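You operate a simulated robot arm through the tools that you are given. There is no shell and no other tool. Be economical: measure what you need, move in short steps, check, and stop when the job is done.

You run a simulated two-armed robot. Do the job below in one go: nothing can be reset, and whatever is moved stays where it is left.

## Task
Pick up the grease jar with one hand, pass it to the other hand and put it on the front of the clips shelf. Set down upright: grease jar.

Only the result counts: the job must be done as asked and must still hold three seconds after the hand-in. Knocking over, shifting, dropping, spilling or breaking anything else fails it.

## Robot
Two 7-joint arms with two-finger parallel grippers on one trunk, on a base that drives. Base frame: it is fixed to the floor where the robot stands at the start and does not move with it; the origin is under the middle of the robot, x ahead of it, y to its left, z up; the surface under the hand at the start is at about z = 860. Readings come in mm, rad, newtons and seconds.
The left shoulder is at the start at [20, 113, 1222], the right one opposite. With the tool pointing down near the work surface each hand reaches from about 220 to 600 mm from the robot's upright axis, wherever it stands, measured 20 degrees to its own side. Places, roughly: front of the clips shelf (17x21 cm) [940, -640, 860]. Payload 1.57 kg a hand.
The TCP of each hand is the grasp point between the finger pads, 30 mm short of the fingertips. In the tool frame z runs along the fingers and y along their closing line. The gripper opens to 80 mm. The fingers are 17 mm wide and 12 mm thick; the gripper's body (40 by 82 mm) begins 80 mm behind the TCP.
Orientation is told as [roll, pitch, yaw] about the base's x, y, z axes, in that order, counted from this pose: with the fingers straight down and closing along the base's y, the tool's x points along the base's -x, its y along +y and its z along -z.

## Interface
- The arms move only by the tool play_rows. It takes "left_series", "right_series" or both (then of equal length, played together; a hand with none holds still); each is a list of rows, each an object of numbers (a shift or turn left out is 0, a gripper value left out holds the last): "dx", "dy", "dz": the shift along the base's x, y, z in mm; "rx", "ry", "rz": the turn, a rotation vector about the base's x, y, z in degrees; "jaw": the gripper command, from -1 (fully open) to 1 (shut), values between in proportion. In form: [{"dx": .., "dy": .., "dz": .., "rx": .., "ry": .., "rz": .., "jaw": ..}, ...]. A call has 1 to 12 rows; each row is the pose to reach, as a shift and turn from the pose commanded when the call began. Each row takes 0.2 s and may step no farther than 50 mm and 0.15 rad from the row before; otherwise, or with a gripper value out of range, the whole call is refused. A pose out of reach is approached as far as the arm can. The call stops where the force on the tool passes 40 N (or 10 N more than at its start, if that is more) or the arm is blocked; 0.2 s more then pass. Each finger travels about 45 mm/s and halts on what it meets, pressing with about 43 N; the grip force reading is that of the motor and also rises with nothing between the fingers. The clock runs only during rows and for 0.2 s after the last one: add rows that repeat a pose to give the fingers time. It gives the time, the measured TCP pose, the force on the tool (base axes), the opening and the grip force at its end, in the units of the frame above (readings bear some noise), with the torque about the TCP (base axes, N m) and any sound that the robot's microphone picked up.
- Cameras (640 x 400 px; columns grow to the right, rows downward): "scene" is now at [100.2, -6, 1359.9]; the picture's right is [-0.09, -1.00, 0.00], its down [-0.45, 0.04, -0.89] and it looks along [0.89, -0.08, -0.45] (base axes); focal length 268 px, centre (320, 200). "left" rides on the left gripper at [72, 7, -122] in its tool frame; the picture's right is [-0.09, 1.00, 0.00], its down [-0.84, -0.08, -0.54] and it looks along [-0.54, -0.05, 0.84] (tool axes); focal length 238 px, centre (320, 200). "right" rides on the right gripper at [72, -7, -122] in its tool frame; the picture's right is [0.09, 1.00, 0.00], its down [-0.84, 0.08, -0.54] and it looks along [-0.54, 0.05, 0.84] (tool axes); focal length 238 px, centre (320, 200). There is no depth. A picture from a camera that has moved, and an enlarged one, comes with that camera's place and axes in the base frame and with its lens.
- capture(camera): a new picture of that camera. The clock stands still meanwhile.
- move_column(by): slides the trunk up (or, below 0, down) by that many mm; the arms and the scene camera ride with it, the base frame stays. It gives what a move gives, with no picture.
- roll_base(legs): drives the robot by 1 to 6 legs, each [ahead, left, turn to the left] in mm, mm and rad, along the robot's own axes; the way and the turn of a leg run together, so that a leg with both is an arc; at most 1500 mm and 3.142 rad a leg. The arms and the cameras ride along, it lands a little off, and it stops where it bumps. It gives what a move gives.
- head_to(pan, tilt): turns the head with the scene camera to pan (to the left, within 1.396 rad either way) and tilt (down, from -0.506 to 1.204), counted from straight ahead of the robot. It gives what a move gives.
- zoom(camera, box): a new picture of the part [left, top, right, bottom] of that camera's present view, enlarged. The clock stands still meanwhile.
- hand_in(): hands the job in; it is judged then, once.

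Go step by step. Nothing tells you exact positions but the pictures and the camera data: compare them with the known pose of the tool, close in by small moves and look again before you grip or let go. The budget is 120 turns and 108 pictures, counting those below and the enlarged ones. Unless the task says otherwise, let go and move clear before handing in, and close with one line.

The tools are called after "Emit:" as name(argument=value, ...) on one line, values as JSON. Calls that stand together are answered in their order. play_rows: Moves the arms, as the interface text tells. Its arguments: {"type":"object","properties":{"left_series":{"type":"array","items":{"type":"object","properties":{"dx":{"type":"number"},"dy":{"type":"number"},"dz":{"type":"number"},"rx":{"type":"number"},"ry":{"type":"number"},"rz":{"type":"number"},"jaw":{"type":"number"}}}},"right_series":{"type":"array","items":{"type":"object","properties":{"dx":{"type":"number"},"dy":{"type":"number"},"dz":{"type":"number"},"rx":{"type":"number"},"ry":{"type":"number"},"rz":{"type":"number"},"jaw":{"type":"number"}}}}},"required":[]} The other tools are called the same way: move_column (by) slides the trunk up or down; roll_base (legs) drives the base; head_to (pan, tilt) turns the head that bears the scene camera; capture (camera) takes a picture; zoom (camera, box) takes an enlarged picture of a part of a camera's view; hand_in () hands the job in.

At the start:

```text
time: 0.0
left_position: [475.2, 170.4, 1182.6]
left_ee_rot: [-0.001, 0.0, 0.001]
left_ft_force: [0.2, -0.4, 0.2]
left_moment: [-0.01, -0.01, 0.01]
left_width: 80.0
left_finger_force: 0.0
right_position: [417.3, -201.0, 1165.0]
right_ee_rot: [0.001, 0.0, 0.001]
right_ft_force: [0.2, 0.3, 0.3]
right_moment: [-0.01, 0.0, -0.01]
right_width: 80.0
right_finger_force: 0.0
trunk travel left (down, up): [-275.0, 295.0]
robot x, y, heading: [1.8, -0.7, -0.002]
head pan, tilt: [-0.087, 0.468]
```

scene: 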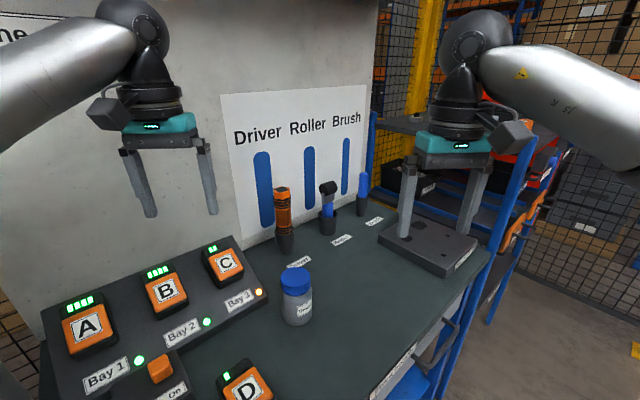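
right: 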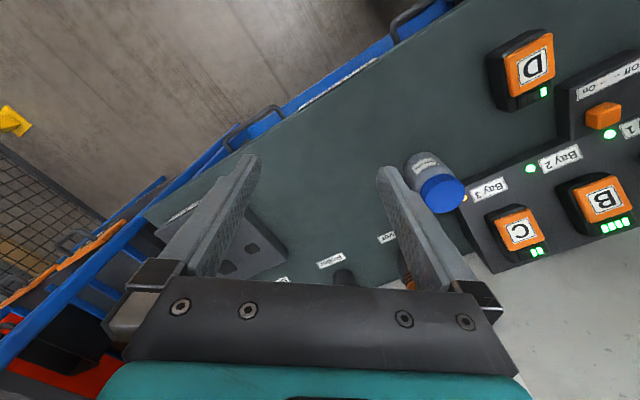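
left: 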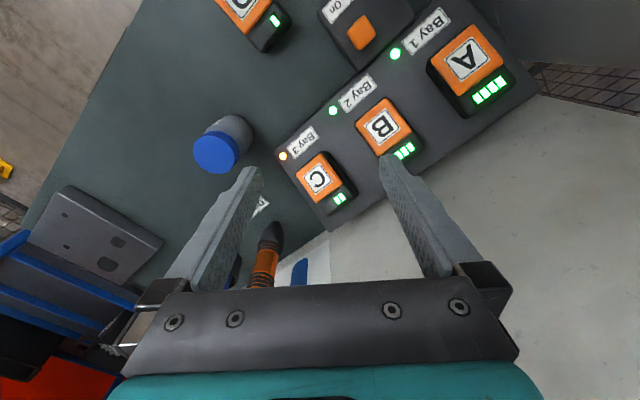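

The grease jar (blue lid) stands on the bench at about [525, 8]. I'll look toward the clips shelf on the right, and zoom in on the jar.

Emit:
zoom(camera="scene", box=[220, 220, 380, 360])

Emit:
head_to(pan=-0.7, tilt=0.5)

Emit:
capture(camera="scene")

```text
2.86 times, centred on (300, 290) of scene
camera zoom: at [100.2, -6.0, 1359.9], right [-0.09, -1.0, 0.0], down [-0.45, 0.04, -0.89], along [0.89, -0.08, -0.45], focal length 765 px, centre (377, -57)
```

zoom: 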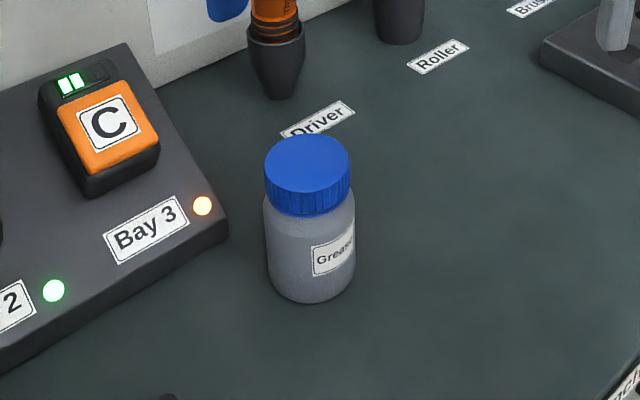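

```text
time: 1.0
left_position: [474.2, 170.0, 1183.5]
left_ee_rot: [-0.002, -0.001, 0.0]
left_ft_force: [-0.5, 0.3, 0.0]
left_moment: [0.01, 0.0, 0.0]
left_width: 80.1
left_finger_force: 0.1
right_position: [416.4, -201.6, 1163.9]
right_ee_rot: [0.0, 0.0, 0.001]
right_ft_force: [0.3, 0.7, -0.1]
right_moment: [0.0, 0.04, 0.01]
right_width: 80.1
right_finger_force: 0.1
trunk travel left (down, up): [-275.0, 295.0]
robot x, y, heading: [-0.7, -2.1, 0.001]
head pan, tilt: [-0.7, 0.499]
```

```text
103 pictures are left
camera scene: at [78.6, -56.6, 1357.0], right [-0.64, -0.77, 0.0], down [-0.37, 0.31, -0.88], along [0.67, -0.56, -0.48], focal length 268 px, centre (320, 200)
```

scene: 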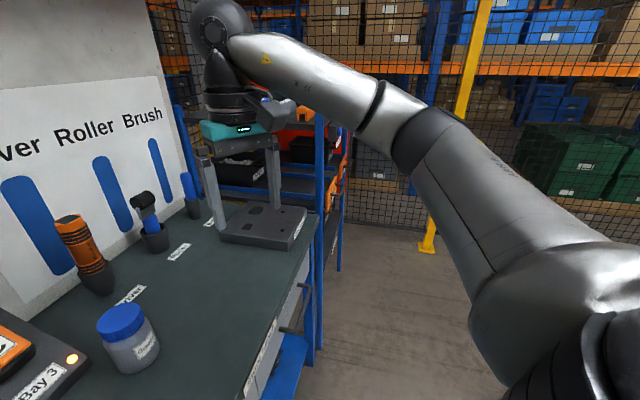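

The shelf seems to be on the blue rack behind the bench's right end. I'll zoom there to see which grip direction fits.

Emit:
zoom(camera="scene", box=[170, 90, 370, 260])

Emit:
capture(camera="right")

```text
2.35 times, centred on (270, 175) of scene
camera zoom: at [78.6, -56.6, 1357.0], right [-0.64, -0.77, 0.0], down [-0.37, 0.31, -0.88], along [0.67, -0.56, -0.48], focal length 630 px, centre (438, 259)
```

zoom: 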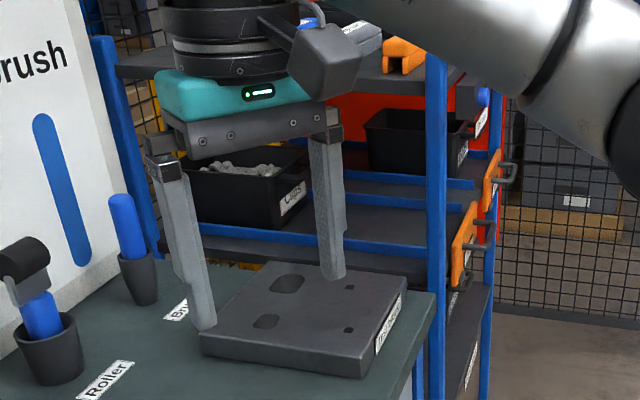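

```text
101 pictures are left
camera right: at [344.5, -208.5, 1287.0], right [-0.09, 1.0, 0.0], down [0.84, 0.08, 0.54], along [0.54, 0.05, -0.84], focal length 238 px, centre (320, 200)
```

right: 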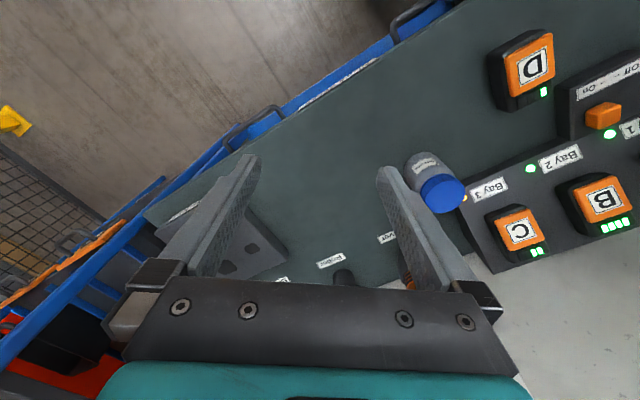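

The clips shelf is an under-shelf bay in the blue rack, with a bin "Clips" behind. I'll drive right with a free view to study it before choosing grips.

Emit:
roll_base(legs=[[-100, 0, 0], [0, -600, 0]])

Emit:
head_to(pan=0.0, tilt=0.45)

Emit:
capture(camera="scene")

```text
time: 2.4
left_position: [388.1, 128.0, 1177.0]
left_ee_rot: [0.016, 0.016, -0.062]
left_ft_force: [0.8, 0.9, 0.3]
left_moment: [-0.05, -0.01, 0.01]
left_width: 79.9
left_finger_force: 0.1
right_position: [326.2, -223.1, 1158.9]
right_ee_rot: [0.011, 0.011, -0.016]
right_ft_force: [-0.4, -0.5, 0.1]
right_moment: [0.0, 0.02, -0.01]
right_width: 80.3
right_finger_force: 0.1
trunk travel left (down, up): [-275.0, 295.0]
robot x, y, heading: [-95.4, -4.5, -0.017]
head pan, tilt: [-0.7, 0.499]
stopped in leg 2: the robot was blocked; the commanded pose is now the measured one
```

```text
time: 3.4
left_position: [388.6, 129.1, 1175.4]
left_ee_rot: [0.018, 0.017, -0.057]
left_ft_force: [0.3, 0.0, -0.7]
left_moment: [0.01, 0.03, 0.03]
left_width: 80.0
left_finger_force: 0.2
right_position: [327.4, -221.7, 1157.1]
right_ee_rot: [0.01, 0.016, -0.013]
right_ft_force: [-0.2, 0.0, -0.8]
right_moment: [0.0, 0.01, -0.01]
right_width: 80.1
right_finger_force: 0.2
trunk travel left (down, up): [-275.0, 295.0]
robot x, y, heading: [-96.7, -4.1, -0.014]
head pan, tilt: [0.0, 0.45]
```

```text
100 pictures are left
camera scene: at [16.3, -16.3, 1359.9], right [-0.01, -1.0, -0.01], down [-0.45, 0.02, -0.89], along [0.89, -0.01, -0.45], focal length 268 px, centre (320, 200)
```

scene: 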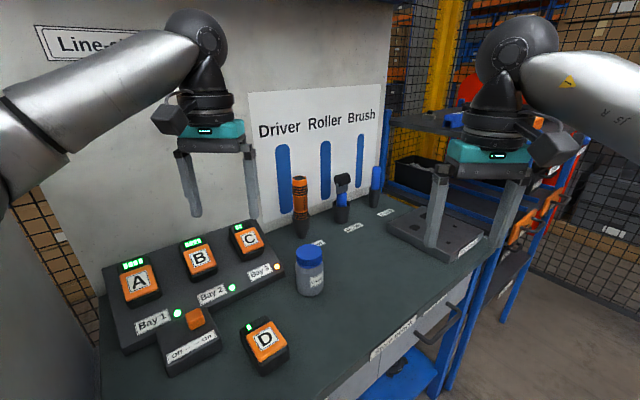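

The drive sideways was blocked by something, so I look down to the right and around.

Emit:
head_to(pan=-1.3, tilt=0.9)

Emit:
capture(camera="scene")

Emit:
head_to(pan=-1.0, tilt=0.5)

Emit:
capture(camera="scene")

Emit:
head_to(pan=1.3, tilt=0.8)

Emit:
capture(camera="scene")

```text
time: 4.9
left_position: [388.9, 129.4, 1176.2]
left_ee_rot: [0.017, 0.016, -0.058]
left_ft_force: [0.5, 0.0, 0.2]
left_moment: [0.02, -0.01, 0.01]
left_width: 80.0
left_finger_force: 0.0
right_position: [326.0, -220.0, 1156.9]
right_ee_rot: [0.009, 0.014, -0.012]
right_ft_force: [-0.2, 0.1, 1.5]
right_moment: [0.03, -0.02, -0.03]
right_width: 79.9
right_finger_force: 0.0
trunk travel left (down, up): [-275.0, 295.0]
robot x, y, heading: [-98.1, -4.0, -0.01]
head pan, tilt: [-1.3, 0.901]
```

```text
99 pictures are left
camera scene: at [-56.9, -87.8, 1321.7], right [-0.97, -0.26, 0.01], down [-0.21, 0.76, -0.61], along [0.15, -0.59, -0.79], focal length 268 px, centre (320, 200)
```

scene: 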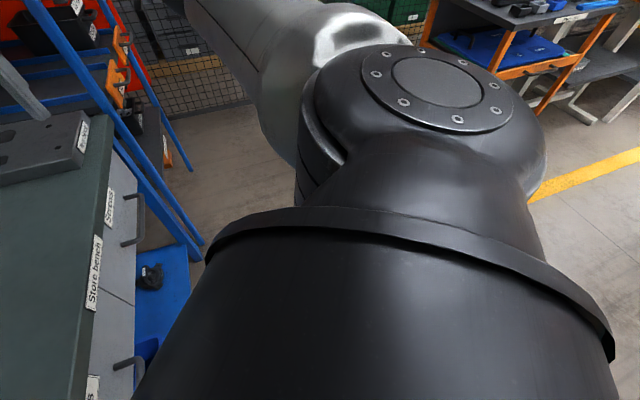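

```text
time: 5.8
left_position: [387.7, 128.3, 1176.4]
left_ee_rot: [0.016, 0.015, -0.058]
left_ft_force: [0.6, 0.0, 0.0]
left_moment: [-0.01, 0.03, -0.01]
left_width: 80.0
left_finger_force: 0.1
right_position: [328.1, -220.8, 1157.5]
right_ee_rot: [0.01, 0.012, -0.011]
right_ft_force: [0.0, -0.5, 1.2]
right_moment: [-0.03, 0.02, 0.01]
right_width: 80.1
right_finger_force: 0.1
trunk travel left (down, up): [-275.0, 295.0]
robot x, y, heading: [-96.3, -1.2, -0.011]
head pan, tilt: [-1.0, 0.499]
```

```text
98 pictures are left
camera scene: at [-27.8, -92.4, 1355.1], right [-0.85, -0.53, 0.0], down [-0.27, 0.42, -0.87], along [0.46, -0.74, -0.49], focal length 268 px, centre (320, 200)
```

scene: 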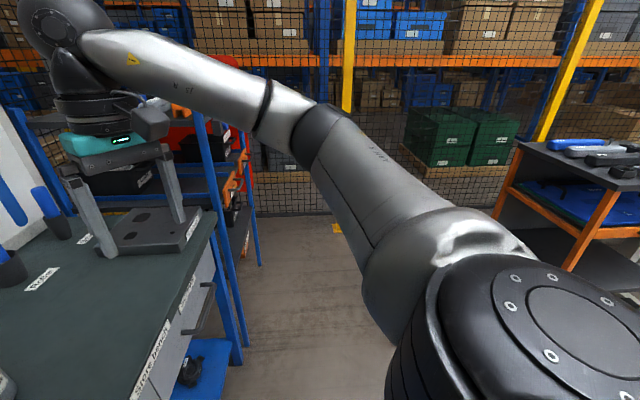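

```text
time: 7.9
left_position: [387.7, 128.6, 1176.6]
left_ee_rot: [0.018, 0.017, -0.059]
left_ft_force: [-0.5, 0.0, 0.5]
left_moment: [-0.02, -0.04, -0.01]
left_width: 79.9
left_finger_force: 0.1
right_position: [325.7, -220.3, 1156.8]
right_ee_rot: [0.01, 0.01, -0.01]
right_ft_force: [-0.1, 0.4, 0.8]
right_moment: [-0.02, 0.0, -0.02]
right_width: 80.0
right_finger_force: 0.0
trunk travel left (down, up): [-275.0, 295.0]
robot x, y, heading: [-100.1, -4.3, -0.009]
head pan, tilt: [1.3, 0.799]
```

```text
97 pictures are left
camera scene: at [-54.2, 62.3, 1331.3], right [0.96, -0.28, -0.01], down [-0.21, -0.68, -0.7], along [0.19, 0.68, -0.71], focal length 268 px, centre (320, 200)
```

scene: 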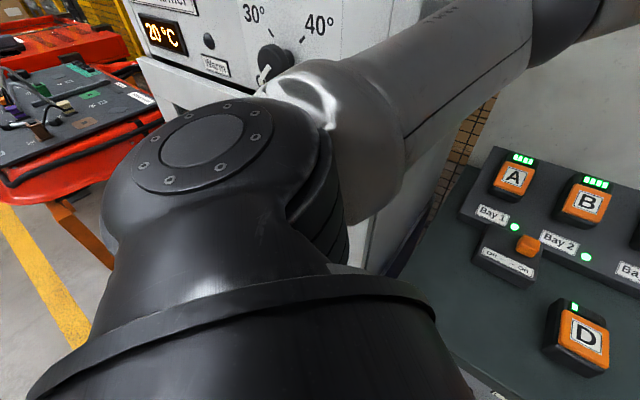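

The left elbow likely brushed the oven on the left while backing; to the right the floor is clear. I move right again in a short leg first.

Emit:
roll_base(legs=[[0, -150, 0]])

Emit:
capture(camera="scene")

```text
time: 9.3
left_position: [374.0, -2.7, 1181.0]
left_ee_rot: [0.005, 0.002, -0.041]
left_ft_force: [1.1, -0.2, 0.4]
left_moment: [0.03, 0.0, -0.02]
left_width: 80.1
left_finger_force: 0.0
right_position: [313.9, -357.0, 1165.3]
right_ee_rot: [0.0, -0.002, -0.007]
right_ft_force: [0.3, 0.3, 0.1]
right_moment: [0.04, -0.04, 0.06]
right_width: 80.1
right_finger_force: 0.1
trunk travel left (down, up): [-275.0, 295.0]
robot x, y, heading: [-101.1, -151.6, -0.007]
head pan, tilt: [1.3, 0.799]
```

```text
96 pictures are left
camera scene: at [-70.5, -73.7, 1331.1], right [0.96, -0.27, 0.0], down [-0.2, -0.69, -0.7], along [0.19, 0.67, -0.72], focal length 268 px, centre (320, 200)
```

scene: 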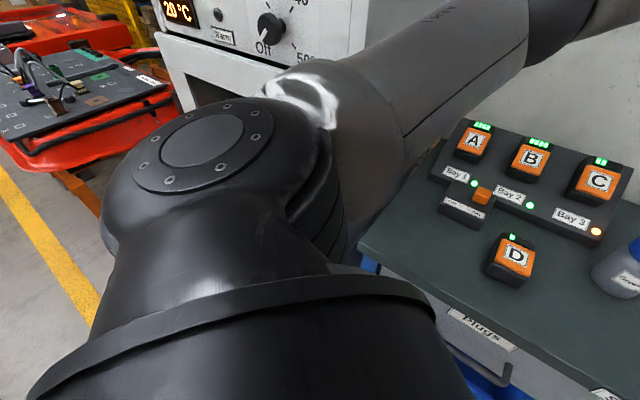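

Free now. I go further right and turn to face the bench direction, then look at the rack.

Emit:
roll_base(legs=[[0, -500, 0], [0, 0, 0.65]])

Emit:
head_to(pan=-0.2, tilt=0.4)

Emit:
capture(camera="scene")

```text
time: 14.0
left_position: [181.1, -239.5, 1181.3]
left_ee_rot: [0.004, 0.002, 0.618]
left_ft_force: [0.2, -0.4, -0.1]
left_moment: [-0.02, -0.03, 0.02]
left_width: 80.1
left_finger_force: 0.0
right_position: [349.8, -556.6, 1165.5]
right_ee_rot: [0.001, -0.001, 0.653]
right_ft_force: [0.1, -0.2, 0.0]
right_moment: [-0.02, 0.03, 0.0]
right_width: 79.9
right_finger_force: 0.0
trunk travel left (down, up): [-275.0, 295.0]
robot x, y, heading: [-104.0, -647.0, 0.655]
head pan, tilt: [1.3, 0.799]
```

```text
time: 15.6
left_position: [181.0, -240.4, 1181.3]
left_ee_rot: [0.005, 0.002, 0.616]
left_ft_force: [0.3, -0.1, 0.6]
left_moment: [0.0, -0.03, -0.01]
left_width: 80.2
left_finger_force: 0.1
right_position: [351.2, -557.1, 1165.4]
right_ee_rot: [-0.001, 0.0, 0.653]
right_ft_force: [-0.9, 0.3, 0.1]
right_moment: [-0.01, -0.01, 0.01]
right_width: 80.0
right_finger_force: 0.1
trunk travel left (down, up): [-275.0, 295.0]
robot x, y, heading: [-104.2, -650.2, 0.655]
head pan, tilt: [-0.201, 0.4]
```

```text
95 pictures are left
camera scene: at [-12.6, -601.2, 1366.1], right [0.44, -0.9, 0.0], down [-0.35, -0.17, -0.92], along [0.83, 0.4, -0.39], focal length 268 px, centre (320, 200)
```

scene: 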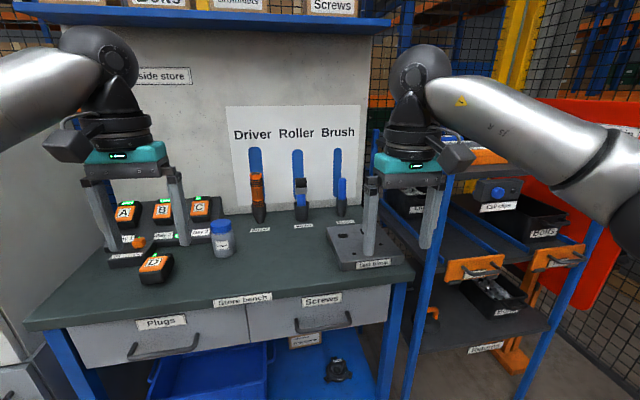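

The rack stands right of the bench, a bit turned. I zoom in on it.

Emit:
zoom(camera="scene", box=[370, 100, 640, 290])

Emit:
roll_base(legs=[[0, -450, 0]])

Emit:
capture(camera="scene")

```text
2.11 times, centred on (505, 195) of scene
camera zoom: at [-12.6, -601.2, 1366.1], right [0.44, -0.9, 0.0], down [-0.35, -0.17, -0.92], along [0.83, 0.4, -0.39], focal length 564 px, centre (-70, 210)
```

zoom: 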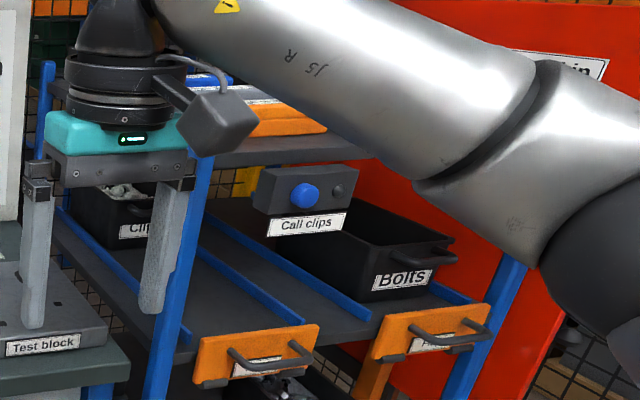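

```text
time: 18.3
left_position: [453.8, -597.2, 1181.5]
left_ee_rot: [0.007, 0.0, 0.615]
left_ft_force: [0.5, -0.8, 0.7]
left_moment: [-0.01, -0.01, 0.01]
left_width: 80.0
left_finger_force: 0.1
right_position: [621.7, -915.4, 1164.9]
right_ee_rot: [0.0, 0.0, 0.648]
right_ft_force: [0.0, 0.1, -0.3]
right_moment: [-0.05, 0.02, 0.01]
right_width: 79.9
right_finger_force: 0.0
trunk travel left (down, up): [-275.0, 295.0]
robot x, y, heading: [168.0, -1001.9, 0.65]
head pan, tilt: [-0.201, 0.4]
```

```text
93 pictures are left
camera scene: at [259.6, -959.1, 1366.1], right [0.43, -0.9, 0.0], down [-0.35, -0.17, -0.92], along [0.83, 0.4, -0.39], focal length 268 px, centre (320, 200)
```

scene: 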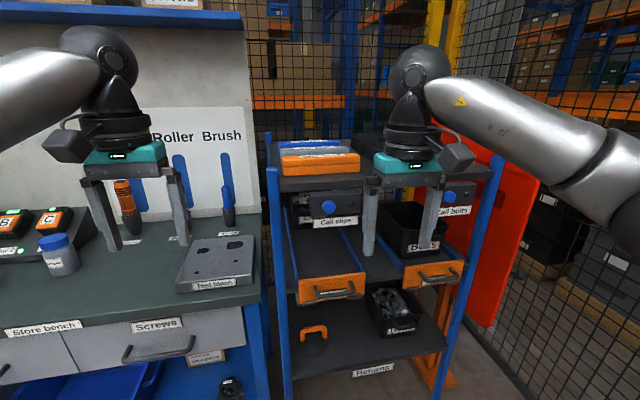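

Good view of the rack. Zooming in on the clips lane and its orange gate.

Emit:
zoom(camera="scene", box=[260, 130, 500, 310])

Emit:
zoom(camera="scene", box=[270, 180, 390, 310])

```text
2.22 times, centred on (380, 220) of scene
camera zoom: at [259.6, -959.1, 1366.1], right [0.43, -0.9, 0.0], down [-0.35, -0.17, -0.92], along [0.83, 0.4, -0.39], focal length 595 px, centre (187, 156)
```

zoom: 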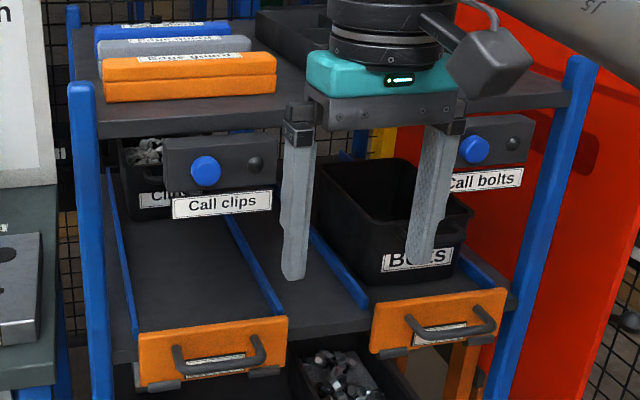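

```text
3.08 times, centred on (330, 245) of scene
camera zoom: at [259.6, -959.1, 1366.1], right [0.43, -0.9, 0.0], down [-0.35, -0.17, -0.92], along [0.83, 0.4, -0.39], focal length 824 px, centre (289, 62)
```

zoom: 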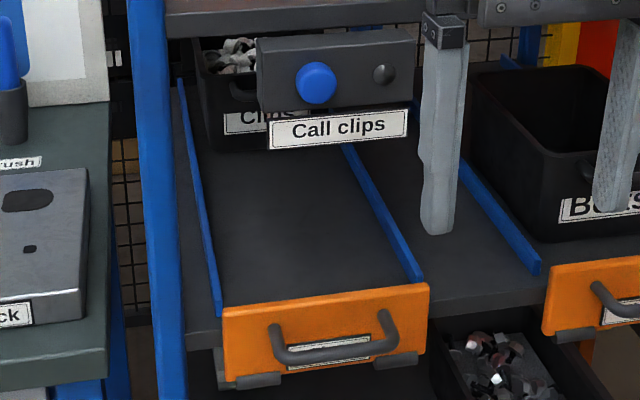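

The clips lane has an orange front gate and a "Call clips" box hanging above. My plan is that the left hand takes the jar by its lid from above. The right hand then takes the body with fingers sloping forward-down and slides it in over the gate under the box. First I drive back in front of the jar.

Emit:
roll_base(legs=[[0, 423, 0], [380, 0, 0]])

Emit:
head_to(pan=0.3, tilt=0.6)

Emit:
capture(camera="scene")

Emit:
capture(camera="left")

```text
time: 22.9
left_position: [488.8, -31.0, 1180.7]
left_ee_rot: [0.005, 0.002, 0.63]
left_ft_force: [0.5, -0.1, -1.3]
left_moment: [-0.01, 0.03, -0.01]
left_width: 79.9
left_finger_force: 0.1
right_position: [663.3, -346.4, 1165.1]
right_ee_rot: [-0.001, 0.001, 0.663]
right_ft_force: [-0.6, 0.0, 0.1]
right_moment: [0.0, 0.01, -0.01]
right_width: 80.0
right_finger_force: 0.1
trunk travel left (down, up): [-275.0, 295.0]
robot x, y, heading: [208.7, -446.3, 0.664]
head pan, tilt: [-0.201, 0.4]
```

```text
time: 23.8
left_position: [489.2, -31.4, 1181.2]
left_ee_rot: [0.005, 0.001, 0.628]
left_ft_force: [-0.6, -0.2, -0.1]
left_moment: [0.01, 0.05, -0.01]
left_width: 80.1
left_finger_force: 0.1
right_position: [662.9, -347.2, 1165.6]
right_ee_rot: [0.001, 0.0, 0.664]
right_ft_force: [-0.7, -0.3, 0.4]
right_moment: [0.03, 0.03, 0.04]
right_width: 80.0
right_finger_force: 0.1
trunk travel left (down, up): [-275.0, 295.0]
robot x, y, heading: [209.6, -444.9, 0.664]
head pan, tilt: [0.3, 0.6]
```

```text
90 pictures are left
camera scene: at [267.8, -363.9, 1347.9], right [0.82, -0.57, 0.0], down [-0.32, -0.46, -0.83], along [0.47, 0.68, -0.56], focal length 268 px, centre (320, 200)
```

scene: 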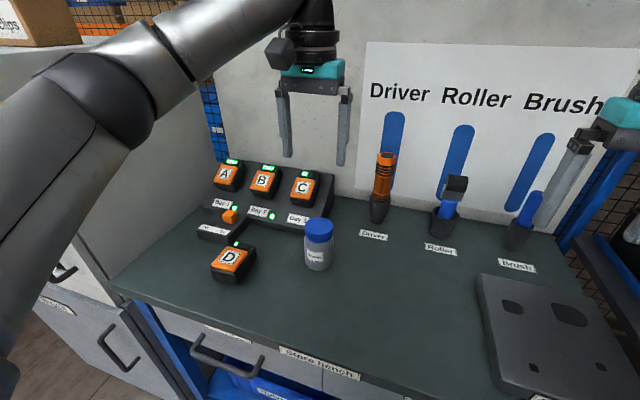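

```text
89 pictures are left
camera left: at [427.7, -67.2, 1302.2], right [-0.51, 0.86, 0.0], down [0.73, 0.43, 0.54], along [0.46, 0.28, -0.84], focal length 238 px, centre (320, 200)
```

left: 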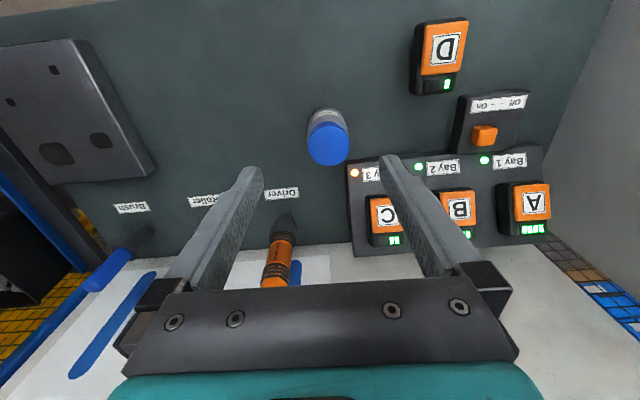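

Jar at about [525, 8], top about z=969, consistent from both cameras. I bring the left hand above it.

Emit:
play_rows(left_series=[{"dx": 18, "dy": 20, "dz": -30}, {"dx": 36, "dy": 39, "dz": -70}, {"dx": 36, "dy": 39, "dz": -110}, {"dx": 36, "dy": 39, "dz": -135}, {"dx": 36, "dy": 39, "dz": -135}])

Emit:
capture(camera="left")

Emit:
zoom(camera="scene", box=[200, 80, 440, 290])

```text
time: 25.0
left_position: [525.9, 9.4, 1046.1]
left_ee_rot: [0.006, 0.002, 0.628]
left_ft_force: [0.2, 0.4, -0.1]
left_moment: [0.0, -0.02, 0.0]
left_width: 79.7
left_finger_force: 0.1
right_position: [662.8, -346.4, 1164.5]
right_ee_rot: [0.0, -0.001, 0.663]
right_ft_force: [0.5, 0.3, -0.7]
right_moment: [0.0, 0.0, 0.03]
right_width: 79.9
right_finger_force: 0.1
trunk travel left (down, up): [-275.0, 295.0]
robot x, y, heading: [212.2, -447.4, 0.661]
head pan, tilt: [0.3, 0.6]
```

```text
88 pictures are left
camera left: at [463.9, -27.1, 1167.2], right [-0.51, 0.86, 0.0], down [0.72, 0.43, 0.54], along [0.46, 0.28, -0.84], focal length 238 px, centre (320, 200)
```

left: 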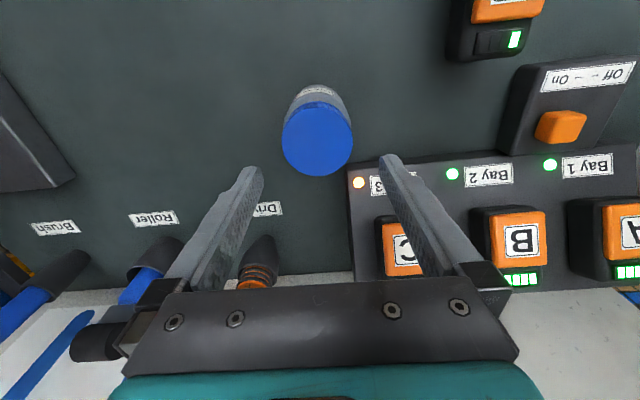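

```text
1.90 times, centred on (320, 185) of scene
camera zoom: at [267.7, -363.9, 1347.9], right [0.82, -0.57, 0.0], down [-0.32, -0.46, -0.83], along [0.47, 0.68, -0.56], focal length 510 px, centre (320, 229)
```

zoom: 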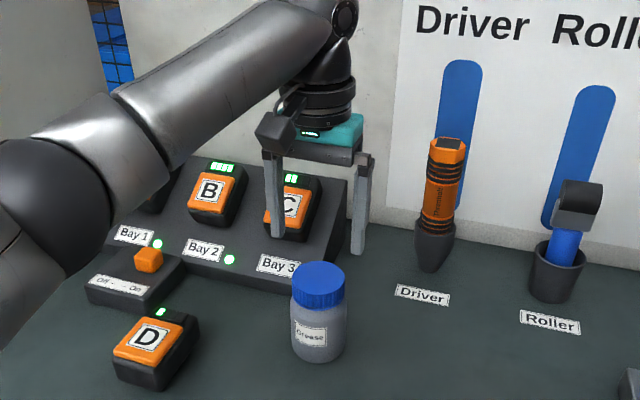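

Jar centre comes out at about [523, 6.5]. Descending to the lid and gripping.

Emit:
play_rows(left_series=[{"dx": -3, "dy": -3, "dz": -30}, {"dx": -3, "dy": -3, "dz": -60}, {"dx": -3, "dy": -3, "dz": -88}, {"dx": -3, "dy": -3, "dz": -88}])

Emit:
capture(camera="left")

Emit:
zoom(camera="scene", box=[240, 130, 400, 290])

```text
time: 26.0
left_position: [522.9, 4.3, 957.2]
left_ee_rot: [0.007, 0.002, 0.63]
left_ft_force: [0.4, -0.6, 1.2]
left_moment: [-0.03, 0.01, -0.01]
left_width: 80.1
left_finger_force: 0.0
right_position: [661.8, -347.7, 1165.8]
right_ee_rot: [0.0, 0.0, 0.662]
right_ft_force: [-0.7, -0.2, -0.2]
right_moment: [0.01, 0.01, 0.03]
right_width: 80.1
right_finger_force: 0.0
trunk travel left (down, up): [-275.0, 295.0]
robot x, y, heading: [207.9, -443.8, 0.664]
head pan, tilt: [0.3, 0.6]
```

```text
86 pictures are left
camera left: at [460.4, -32.3, 1079.0], right [-0.51, 0.86, 0.0], down [0.72, 0.43, 0.54], along [0.46, 0.28, -0.84], focal length 238 px, centre (320, 200)
```

left: 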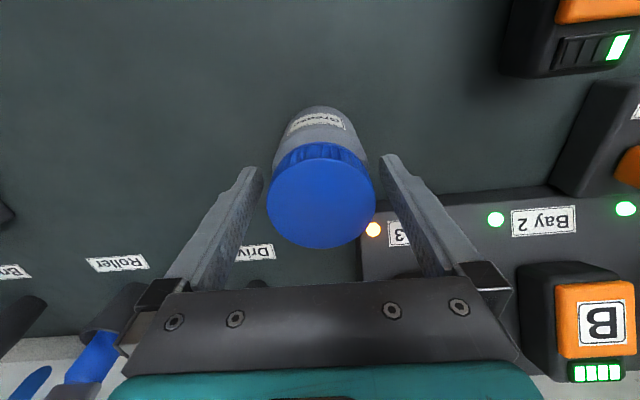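

```text
2.50 times, centred on (320, 210) of scene
camera zoom: at [267.7, -363.9, 1347.9], right [0.82, -0.57, 0.0], down [-0.32, -0.46, -0.83], along [0.47, 0.68, -0.56], focal length 669 px, centre (320, 175)
```

zoom: 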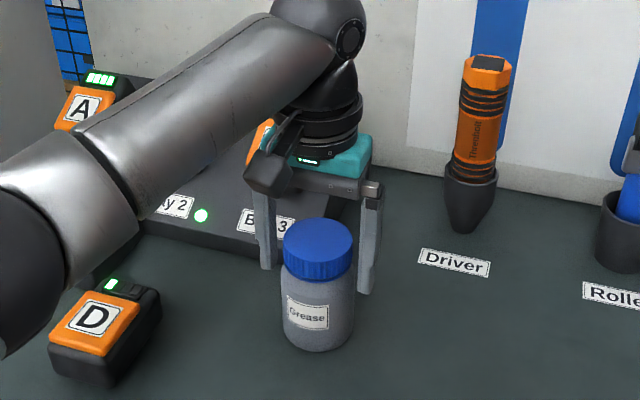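

Lid centre is about 4 mm nearer than the TCP. Shifting slightly, raising a touch so that only the lid is held, and closing.

Emit:
play_rows(left_series=[{"dx": -3, "dy": -1, "dz": 7, "jaw": -1}, {"dx": -3, "dy": -1, "dz": 7, "jaw": 1}, {"dx": -3, "dy": -1, "dz": 7, "jaw": 1}, {"dx": -3, "dy": -1, "dz": 7, "jaw": 1}, {"dx": -3, "dy": -1, "dz": 7, "jaw": 1}, {"dx": -3, "dy": -1, "dz": 7, "jaw": 1}])

Emit:
capture(camera="left")

```text
time: 27.4
left_position: [518.8, 2.7, 965.5]
left_ee_rot: [0.004, 0.003, 0.628]
left_ft_force: [-0.6, -0.3, 1.0]
left_moment: [-0.18, -0.1, -0.04]
left_width: 67.0
left_finger_force: 42.3
right_position: [663.0, -346.9, 1165.5]
right_ee_rot: [0.0, 0.001, 0.662]
right_ft_force: [-0.7, 0.6, -0.8]
right_moment: [-0.01, -0.01, 0.0]
right_width: 80.1
right_finger_force: 0.0
trunk travel left (down, up): [-275.0, 295.0]
robot x, y, heading: [209.4, -447.4, 0.662]
head pan, tilt: [0.3, 0.6]
```

```text
84 pictures are left
camera left: at [457.6, -33.1, 1086.7], right [-0.51, 0.86, 0.0], down [0.72, 0.43, 0.54], along [0.46, 0.28, -0.84], focal length 238 px, centre (320, 200)
```

left: 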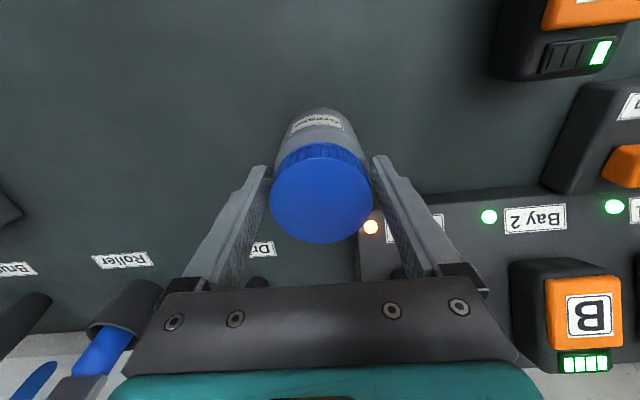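

Gripped at 67 mm. Lifting gently.

Emit:
play_rows(left_series=[{"dz": 10, "jaw": 1}, {"dz": 30, "jaw": 1}, {"dz": 60, "jaw": 1}, {"dz": 60, "jaw": 1}])

Emit:
capture(camera="left")

Emit:
zoom(camera="scene", box=[220, 90, 420, 290])

```text
time: 28.4
left_position: [517.0, 2.9, 1025.0]
left_ee_rot: [0.006, 0.004, 0.629]
left_ft_force: [0.3, -0.9, -3.0]
left_moment: [-0.03, 0.02, -0.01]
left_width: 66.9
left_finger_force: 43.4
right_position: [662.9, -345.8, 1165.0]
right_ee_rot: [-0.001, 0.0, 0.663]
right_ft_force: [-0.2, 0.3, 0.3]
right_moment: [0.0, -0.01, -0.01]
right_width: 80.4
right_finger_force: 0.0
trunk travel left (down, up): [-275.0, 295.0]
robot x, y, heading: [209.4, -441.8, 0.666]
head pan, tilt: [0.3, 0.6]
```

```text
83 pictures are left
camera left: at [456.4, -33.4, 1146.3], right [-0.51, 0.86, 0.0], down [0.73, 0.43, 0.54], along [0.46, 0.28, -0.84], focal length 238 px, centre (320, 200)
```

left: 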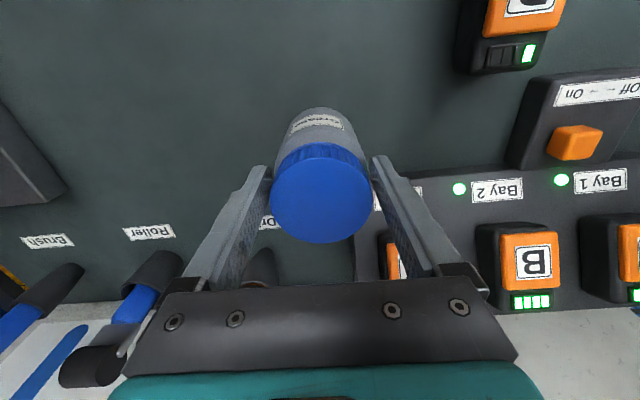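

```text
2.00 times, centred on (320, 190) of scene
camera zoom: at [267.9, -363.5, 1347.9], right [0.82, -0.57, 0.0], down [-0.32, -0.46, -0.82], along [0.47, 0.68, -0.57], focal length 535 px, centre (320, 220)
```

zoom: 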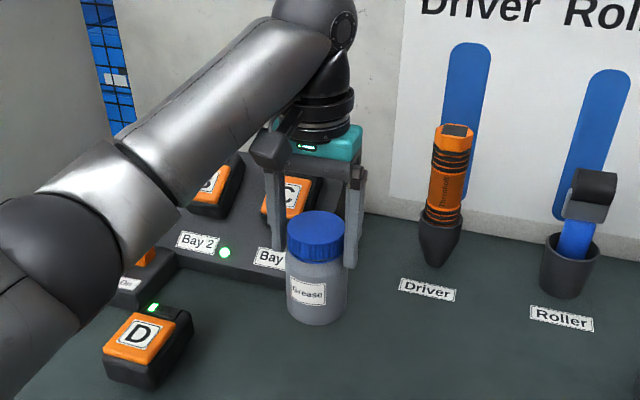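

The jar is held well upright. I lift it more and drive back and to the right in front of the rack.

Emit:
play_rows(left_series=[{"dz": 40, "jaw": 1}, {"dz": 80, "jaw": 1}, {"dz": 120, "jaw": 1}, {"dz": 120, "jaw": 1}])

Emit:
roll_base(legs=[[-330, 0, 0], [0, -468, 0]])

Emit:
head_to(pan=-0.1, tilt=0.45)

Emit:
capture(camera="scene")

```text
time: 29.4
left_position: [517.6, 2.3, 1144.0]
left_ee_rot: [0.005, 0.004, 0.63]
left_ft_force: [0.0, -0.9, -3.4]
left_moment: [-0.01, 0.04, 0.04]
left_width: 67.1
left_finger_force: 43.6
right_position: [662.1, -347.3, 1165.6]
right_ee_rot: [-0.001, 0.001, 0.662]
right_ft_force: [-0.1, -0.1, 0.9]
right_moment: [-0.02, 0.0, -0.04]
right_width: 79.8
right_finger_force: 0.2
trunk travel left (down, up): [-275.0, 295.0]
robot x, y, heading: [211.7, -442.7, 0.659]
head pan, tilt: [0.3, 0.6]
```

```text
time: 34.0
left_position: [546.1, -567.4, 1146.7]
left_ee_rot: [0.005, 0.003, 0.631]
left_ft_force: [-0.3, -0.1, -2.3]
left_moment: [-0.01, -0.03, -0.03]
left_width: 67.0
left_finger_force: 42.7
right_position: [690.8, -917.7, 1165.1]
right_ee_rot: [0.0, 0.001, 0.664]
right_ft_force: [-0.1, 0.7, 0.2]
right_moment: [0.0, -0.02, -0.02]
right_width: 80.1
right_finger_force: 0.1
trunk travel left (down, up): [-275.0, 295.0]
robot x, y, heading: [239.4, -1012.7, 0.66]
head pan, tilt: [0.3, 0.6]
```

```text
time: 34.8
left_position: [545.3, -567.4, 1145.3]
left_ee_rot: [0.005, 0.005, 0.63]
left_ft_force: [-0.3, 0.1, -2.7]
left_moment: [0.02, 0.06, -0.05]
left_width: 66.8
left_finger_force: 42.6
right_position: [690.2, -916.5, 1165.2]
right_ee_rot: [0.0, -0.001, 0.666]
right_ft_force: [-0.6, 0.2, -0.2]
right_moment: [-0.04, 0.02, -0.01]
right_width: 79.7
right_finger_force: 0.1
trunk travel left (down, up): [-275.0, 295.0]
robot x, y, heading: [236.6, -1012.3, 0.665]
head pan, tilt: [-0.099, 0.45]
```

```text
81 pictures are left
camera scene: at [322.8, -957.0, 1361.4], right [0.54, -0.84, 0.0], down [-0.37, -0.23, -0.9], along [0.76, 0.48, -0.44], focal length 268 px, centre (320, 200)
```

scene: 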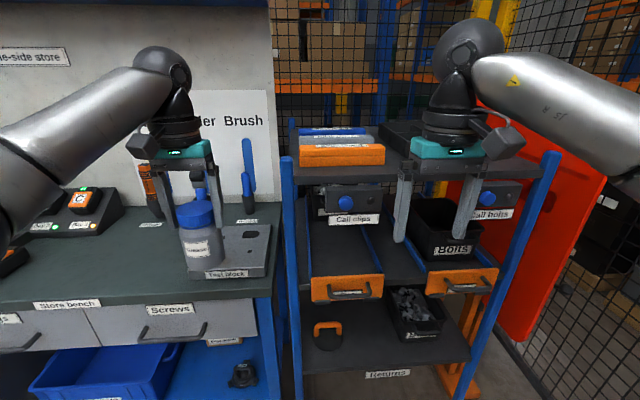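

Let me measure the gate and button box from here.

Emit:
zoom(camera="scene", box=[290, 170, 410, 310])

```text
2.86 times, centred on (350, 240) of scene
camera zoom: at [322.8, -957.0, 1361.4], right [0.54, -0.84, 0.0], down [-0.37, -0.23, -0.9], along [0.76, 0.48, -0.44], focal length 765 px, centre (234, 86)
```

zoom: 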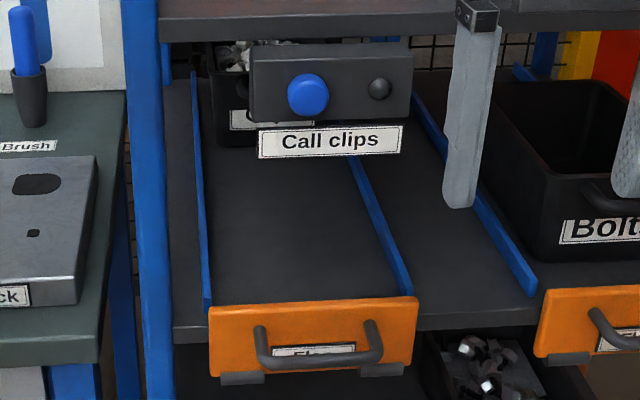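

I need accurate heights of gate top and button box, so I back off and lower the trunk to look nearly level at them.

Emit:
roll_base(legs=[[-200, 0, 0]])

Emit:
move_column(by=-270)

Emit:
head_to(pan=-0.05, tilt=0.15)

Emit:
capture(camera="scene")

```text
time: 36.4
left_position: [388.0, -690.1, 1145.5]
left_ee_rot: [0.004, 0.003, 0.63]
left_ft_force: [-0.3, 0.7, -3.2]
left_moment: [0.02, -0.02, 0.03]
left_width: 67.1
left_finger_force: 42.8
right_position: [532.3, -1039.2, 1165.2]
right_ee_rot: [0.001, 0.001, 0.664]
right_ft_force: [-0.2, 0.4, 0.3]
right_moment: [0.04, -0.04, 0.0]
right_width: 79.7
right_finger_force: 0.0
trunk travel left (down, up): [-275.0, 295.0]
robot x, y, heading: [78.4, -1140.4, 0.661]
head pan, tilt: [-0.099, 0.45]
```

```text
time: 39.2
left_position: [389.7, -690.2, 876.5]
left_ee_rot: [0.004, 0.004, 0.63]
left_ft_force: [-0.3, 0.2, -2.5]
left_moment: [0.0, 0.0, -0.01]
left_width: 66.8
left_finger_force: 42.9
right_position: [533.3, -1038.6, 895.4]
right_ee_rot: [0.001, 0.0, 0.665]
right_ft_force: [-0.5, -0.8, -0.6]
right_moment: [0.02, 0.0, -0.03]
right_width: 79.9
right_finger_force: 0.0
trunk travel left (down, up): [-5.0, 565.0]
robot x, y, heading: [83.1, -1137.5, 0.666]
head pan, tilt: [-0.099, 0.45]
```

```text
time: 40.0
left_position: [389.9, -690.2, 874.3]
left_ee_rot: [0.005, 0.005, 0.63]
left_ft_force: [0.0, 0.9, -3.0]
left_moment: [0.03, 0.01, 0.01]
left_width: 67.4
left_finger_force: 43.0
right_position: [532.3, -1039.1, 894.3]
right_ee_rot: [-0.001, 0.002, 0.667]
right_ft_force: [-0.8, 0.6, 0.0]
right_moment: [-0.01, 0.04, -0.03]
right_width: 80.2
right_finger_force: 0.0
trunk travel left (down, up): [-5.0, 565.0]
robot x, y, heading: [85.6, -1138.5, 0.668]
head pan, tilt: [-0.051, 0.15]
```

```text
79 pictures are left
camera scene: at [164.2, -1075.6, 1119.3], right [0.58, -0.82, 0.0], down [-0.12, -0.09, -0.99], along [0.81, 0.57, -0.15], focal length 268 px, centre (320, 200)
```

scene: 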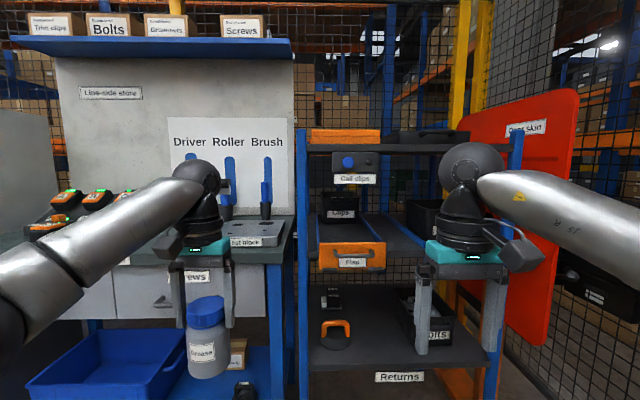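

Emit:
zoom(camera="scene", box=[290, 120, 410, 280])

```text
2.50 times, centred on (350, 200) of scene
camera zoom: at [164.2, -1075.6, 1119.3], right [0.58, -0.82, 0.0], down [-0.12, -0.09, -0.99], along [0.81, 0.57, -0.15], focal length 669 px, centre (245, 200)
```

zoom: 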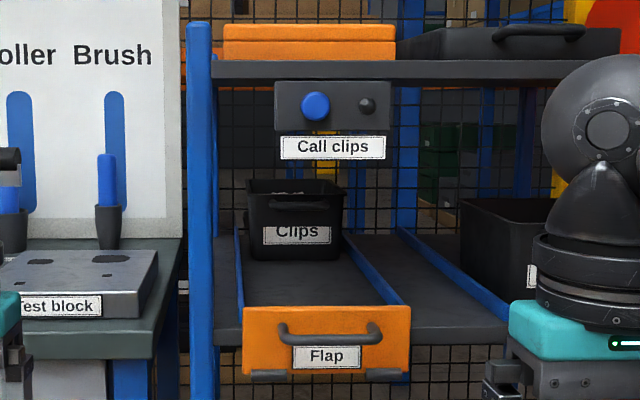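

The flap top is at about z≈890 and the label's bottom at z≈1055. I'll bring the jar in from the right-front, with the right hand yawed ~40° left and fingers ~36° below horizontal, so the wrist passes beside the button box. I raise the trunk and set both hands for the hand-over.

Emit:
move_column(by=270)

Emit:
play_rows(left_series=[{"dx": 15, "dy": -35, "jaw": 1}, {"dx": 31, "dy": -70, "jaw": 1}, {"dx": 47, "dy": -105, "jaw": 1}, {"dx": 62, "dy": -140, "jaw": 1}, {"dx": 77, "dy": -174, "jaw": 1}, {"dx": 77, "dy": -174, "jaw": 1}])

Emit:
play_rows(right_series=[{"dx": -9, "dy": 3, "rx": 5.05, "ry": -4.5, "rz": 2.3}, {"dx": -17, "dy": 6, "rx": 10.1, "ry": -9.05, "rz": 4.6}, {"dx": -26, "dy": 8, "rx": 15.15, "ry": -13.6, "rz": 6.9}, {"dx": -34, "dy": 11, "rx": 20.2, "ry": -18.1, "rz": 9.25}, {"dx": -43, "dy": 14, "rx": 25.25, "ry": -22.6, "rz": 11.6}, {"dx": -51, "dy": 17, "rx": 30.3, "ry": -27.15, "rz": 13.9}, {"dx": -60, "dy": 20, "rx": 35.35, "ry": -31.7, "rz": 16.2}, {"dx": -68, "dy": 22, "rx": 40.4, "ry": -36.2, "rz": 18.5}, {"dx": -68, "dy": 22, "rx": 40.4, "ry": -36.2, "rz": 18.5}])

Emit:
head_to(pan=-0.05, tilt=0.6)

Emit:
capture(camera="scene")

Emit:
capture(camera="right")

```text
time: 42.7
left_position: [388.8, -690.9, 1144.7]
left_ee_rot: [0.006, 0.004, 0.631]
left_ft_force: [-0.9, -0.2, -3.4]
left_moment: [-0.01, 0.04, -0.04]
left_width: 66.9
left_finger_force: 42.7
right_position: [533.9, -1038.0, 1166.5]
right_ee_rot: [0.0, 0.0, 0.665]
right_ft_force: [0.5, 0.1, 0.5]
right_moment: [-0.02, 0.01, 0.01]
right_width: 79.8
right_finger_force: 0.0
trunk travel left (down, up): [-275.0, 295.0]
robot x, y, heading: [83.8, -1137.1, 0.664]
head pan, tilt: [-0.051, 0.15]
```

```text
time: 44.1
left_position: [467.3, -862.7, 1143.2]
left_ee_rot: [0.004, 0.003, 0.631]
left_ft_force: [-0.3, 0.1, -3.4]
left_moment: [0.02, 0.02, 0.0]
left_width: 67.2
left_finger_force: 43.2
right_position: [532.9, -1038.1, 1165.1]
right_ee_rot: [0.001, 0.0, 0.665]
right_ft_force: [0.1, 0.1, -0.3]
right_moment: [0.01, -0.04, 0.0]
right_width: 79.9
right_finger_force: 0.0
trunk travel left (down, up): [-275.0, 295.0]
robot x, y, heading: [81.9, -1137.0, 0.666]
head pan, tilt: [-0.051, 0.15]
```

```text
time: 46.1
left_position: [467.4, -863.7, 1142.9]
left_ee_rot: [0.005, 0.004, 0.63]
left_ft_force: [-0.4, 0.9, -3.0]
left_moment: [0.01, 0.05, -0.01]
left_width: 66.8
left_finger_force: 42.7
right_position: [480.9, -1007.1, 1169.9]
right_ee_rot: [0.001, -0.942, 1.017]
right_ft_force: [-0.3, -0.2, 0.6]
right_moment: [-0.02, 0.04, 0.01]
right_width: 80.2
right_finger_force: 0.0
right hand out of reach, approached as far as the arm can: row 8, 9
trunk travel left (down, up): [-275.0, 295.0]
robot x, y, heading: [81.3, -1134.9, 0.664]
head pan, tilt: [-0.051, 0.15]
```

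```text
time: 47.0
left_position: [467.4, -863.6, 1143.4]
left_ee_rot: [0.005, 0.004, 0.631]
left_ft_force: [0.7, -0.2, -3.7]
left_moment: [-0.02, 0.0, 0.03]
left_width: 67.4
left_finger_force: 43.0
right_position: [482.8, -1006.8, 1170.0]
right_ee_rot: [0.002, -0.94, 1.015]
right_ft_force: [0.6, 0.2, 0.4]
right_moment: [-0.02, -0.01, 0.0]
right_width: 80.2
right_finger_force: 0.1
trunk travel left (down, up): [-275.0, 295.0]
robot x, y, heading: [82.7, -1138.7, 0.665]
head pan, tilt: [-0.051, 0.6]
```

```text
77 pictures are left
camera scene: at [160.7, -1078.1, 1348.0], right [0.58, -0.82, 0.0], down [-0.46, -0.33, -0.83], along [0.67, 0.48, -0.56], focal length 268 px, centre (320, 200)
```

scene: 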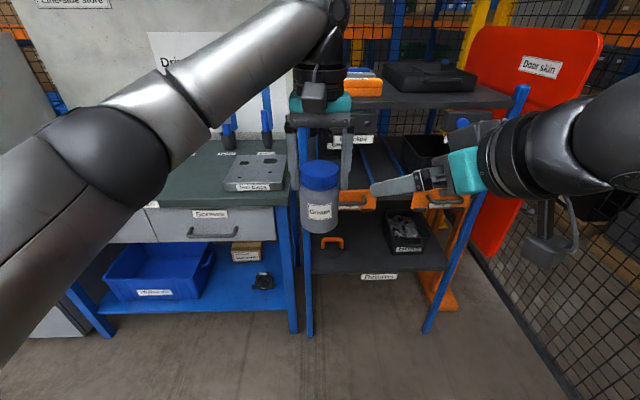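

```text
76 pictures are left
camera right: at [412.9, -1130.7, 1183.8], right [-0.87, 0.48, -0.07], down [-0.04, 0.09, 1.0], along [0.48, 0.87, -0.06], focal length 238 px, centre (320, 200)
```

right: 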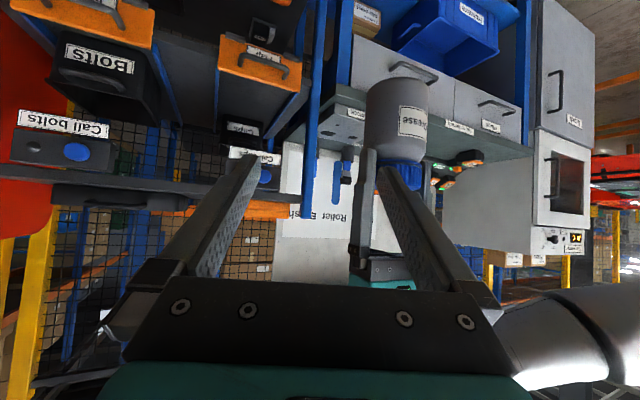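

The right hand reached the sloped pose. I shift the jar a bit forward and bring the right hand to ~110 mm behind it along its finger axis.

Emit:
play_rows(left_series=[{"dx": 20, "dy": 16, "jaw": 1}, {"dx": 39, "dy": 31, "jaw": 1}, {"dx": 39, "dy": 31, "jaw": 1}])

Emit:
play_rows(right_series=[{"dx": 10, "dy": 30, "dz": -10}, {"dx": -6, "dy": 65, "dz": -15}, {"dx": -15, "dy": 98, "dz": -19}, {"dx": -15, "dy": 98, "dz": -19}])

Emit:
capture(camera="scene")

Emit:
capture(camera="right")

```text
time: 47.8
left_position: [505.6, -832.6, 1142.5]
left_ee_rot: [0.006, 0.003, 0.626]
left_ft_force: [0.1, 0.9, -3.8]
left_moment: [0.0, 0.02, 0.03]
left_width: 67.0
left_finger_force: 43.0
right_position: [481.7, -1005.9, 1169.4]
right_ee_rot: [0.003, -0.941, 1.013]
right_ft_force: [0.2, -0.3, -0.5]
right_moment: [0.03, 0.02, 0.01]
right_width: 80.0
right_finger_force: 0.0
trunk travel left (down, up): [-275.0, 295.0]
robot x, y, heading: [81.4, -1133.9, 0.662]
head pan, tilt: [-0.051, 0.6]
```

```text
time: 48.8
left_position: [505.7, -834.5, 1142.8]
left_ee_rot: [0.005, 0.003, 0.629]
left_ft_force: [0.7, -1.1, -3.7]
left_moment: [-0.03, 0.04, 0.01]
left_width: 66.9
left_finger_force: 43.1
right_position: [464.8, -908.0, 1151.8]
right_ee_rot: [-0.001, -0.942, 1.013]
right_ft_force: [0.3, 0.1, -0.2]
right_moment: [-0.01, -0.01, 0.03]
right_width: 79.7
right_finger_force: 0.0
trunk travel left (down, up): [-275.0, 295.0]
robot x, y, heading: [80.4, -1134.8, 0.662]
head pan, tilt: [-0.051, 0.6]
```

```text
75 pictures are left
camera scene: at [160.7, -1078.4, 1347.9], right [0.58, -0.82, 0.0], down [-0.46, -0.33, -0.83], along [0.67, 0.48, -0.56], focal length 268 px, centre (320, 200)
```

scene: 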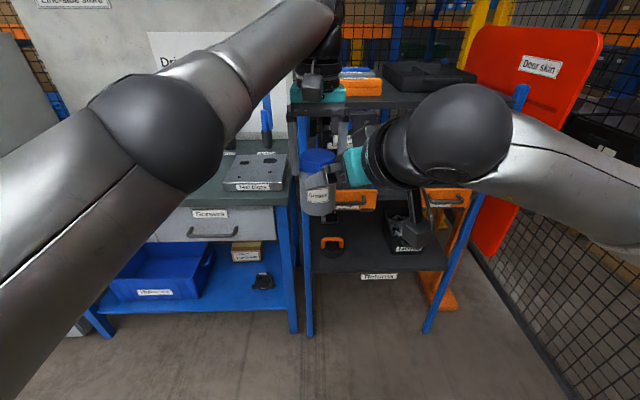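

```text
74 pictures are left
camera right: at [395.8, -1032.0, 1165.5], right [-0.87, 0.48, -0.07], down [-0.04, 0.09, 1.0], along [0.48, 0.87, -0.06], focal length 238 px, centre (320, 200)
```

right: 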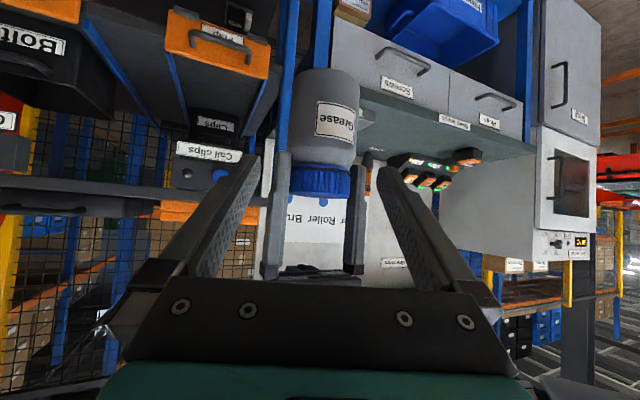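

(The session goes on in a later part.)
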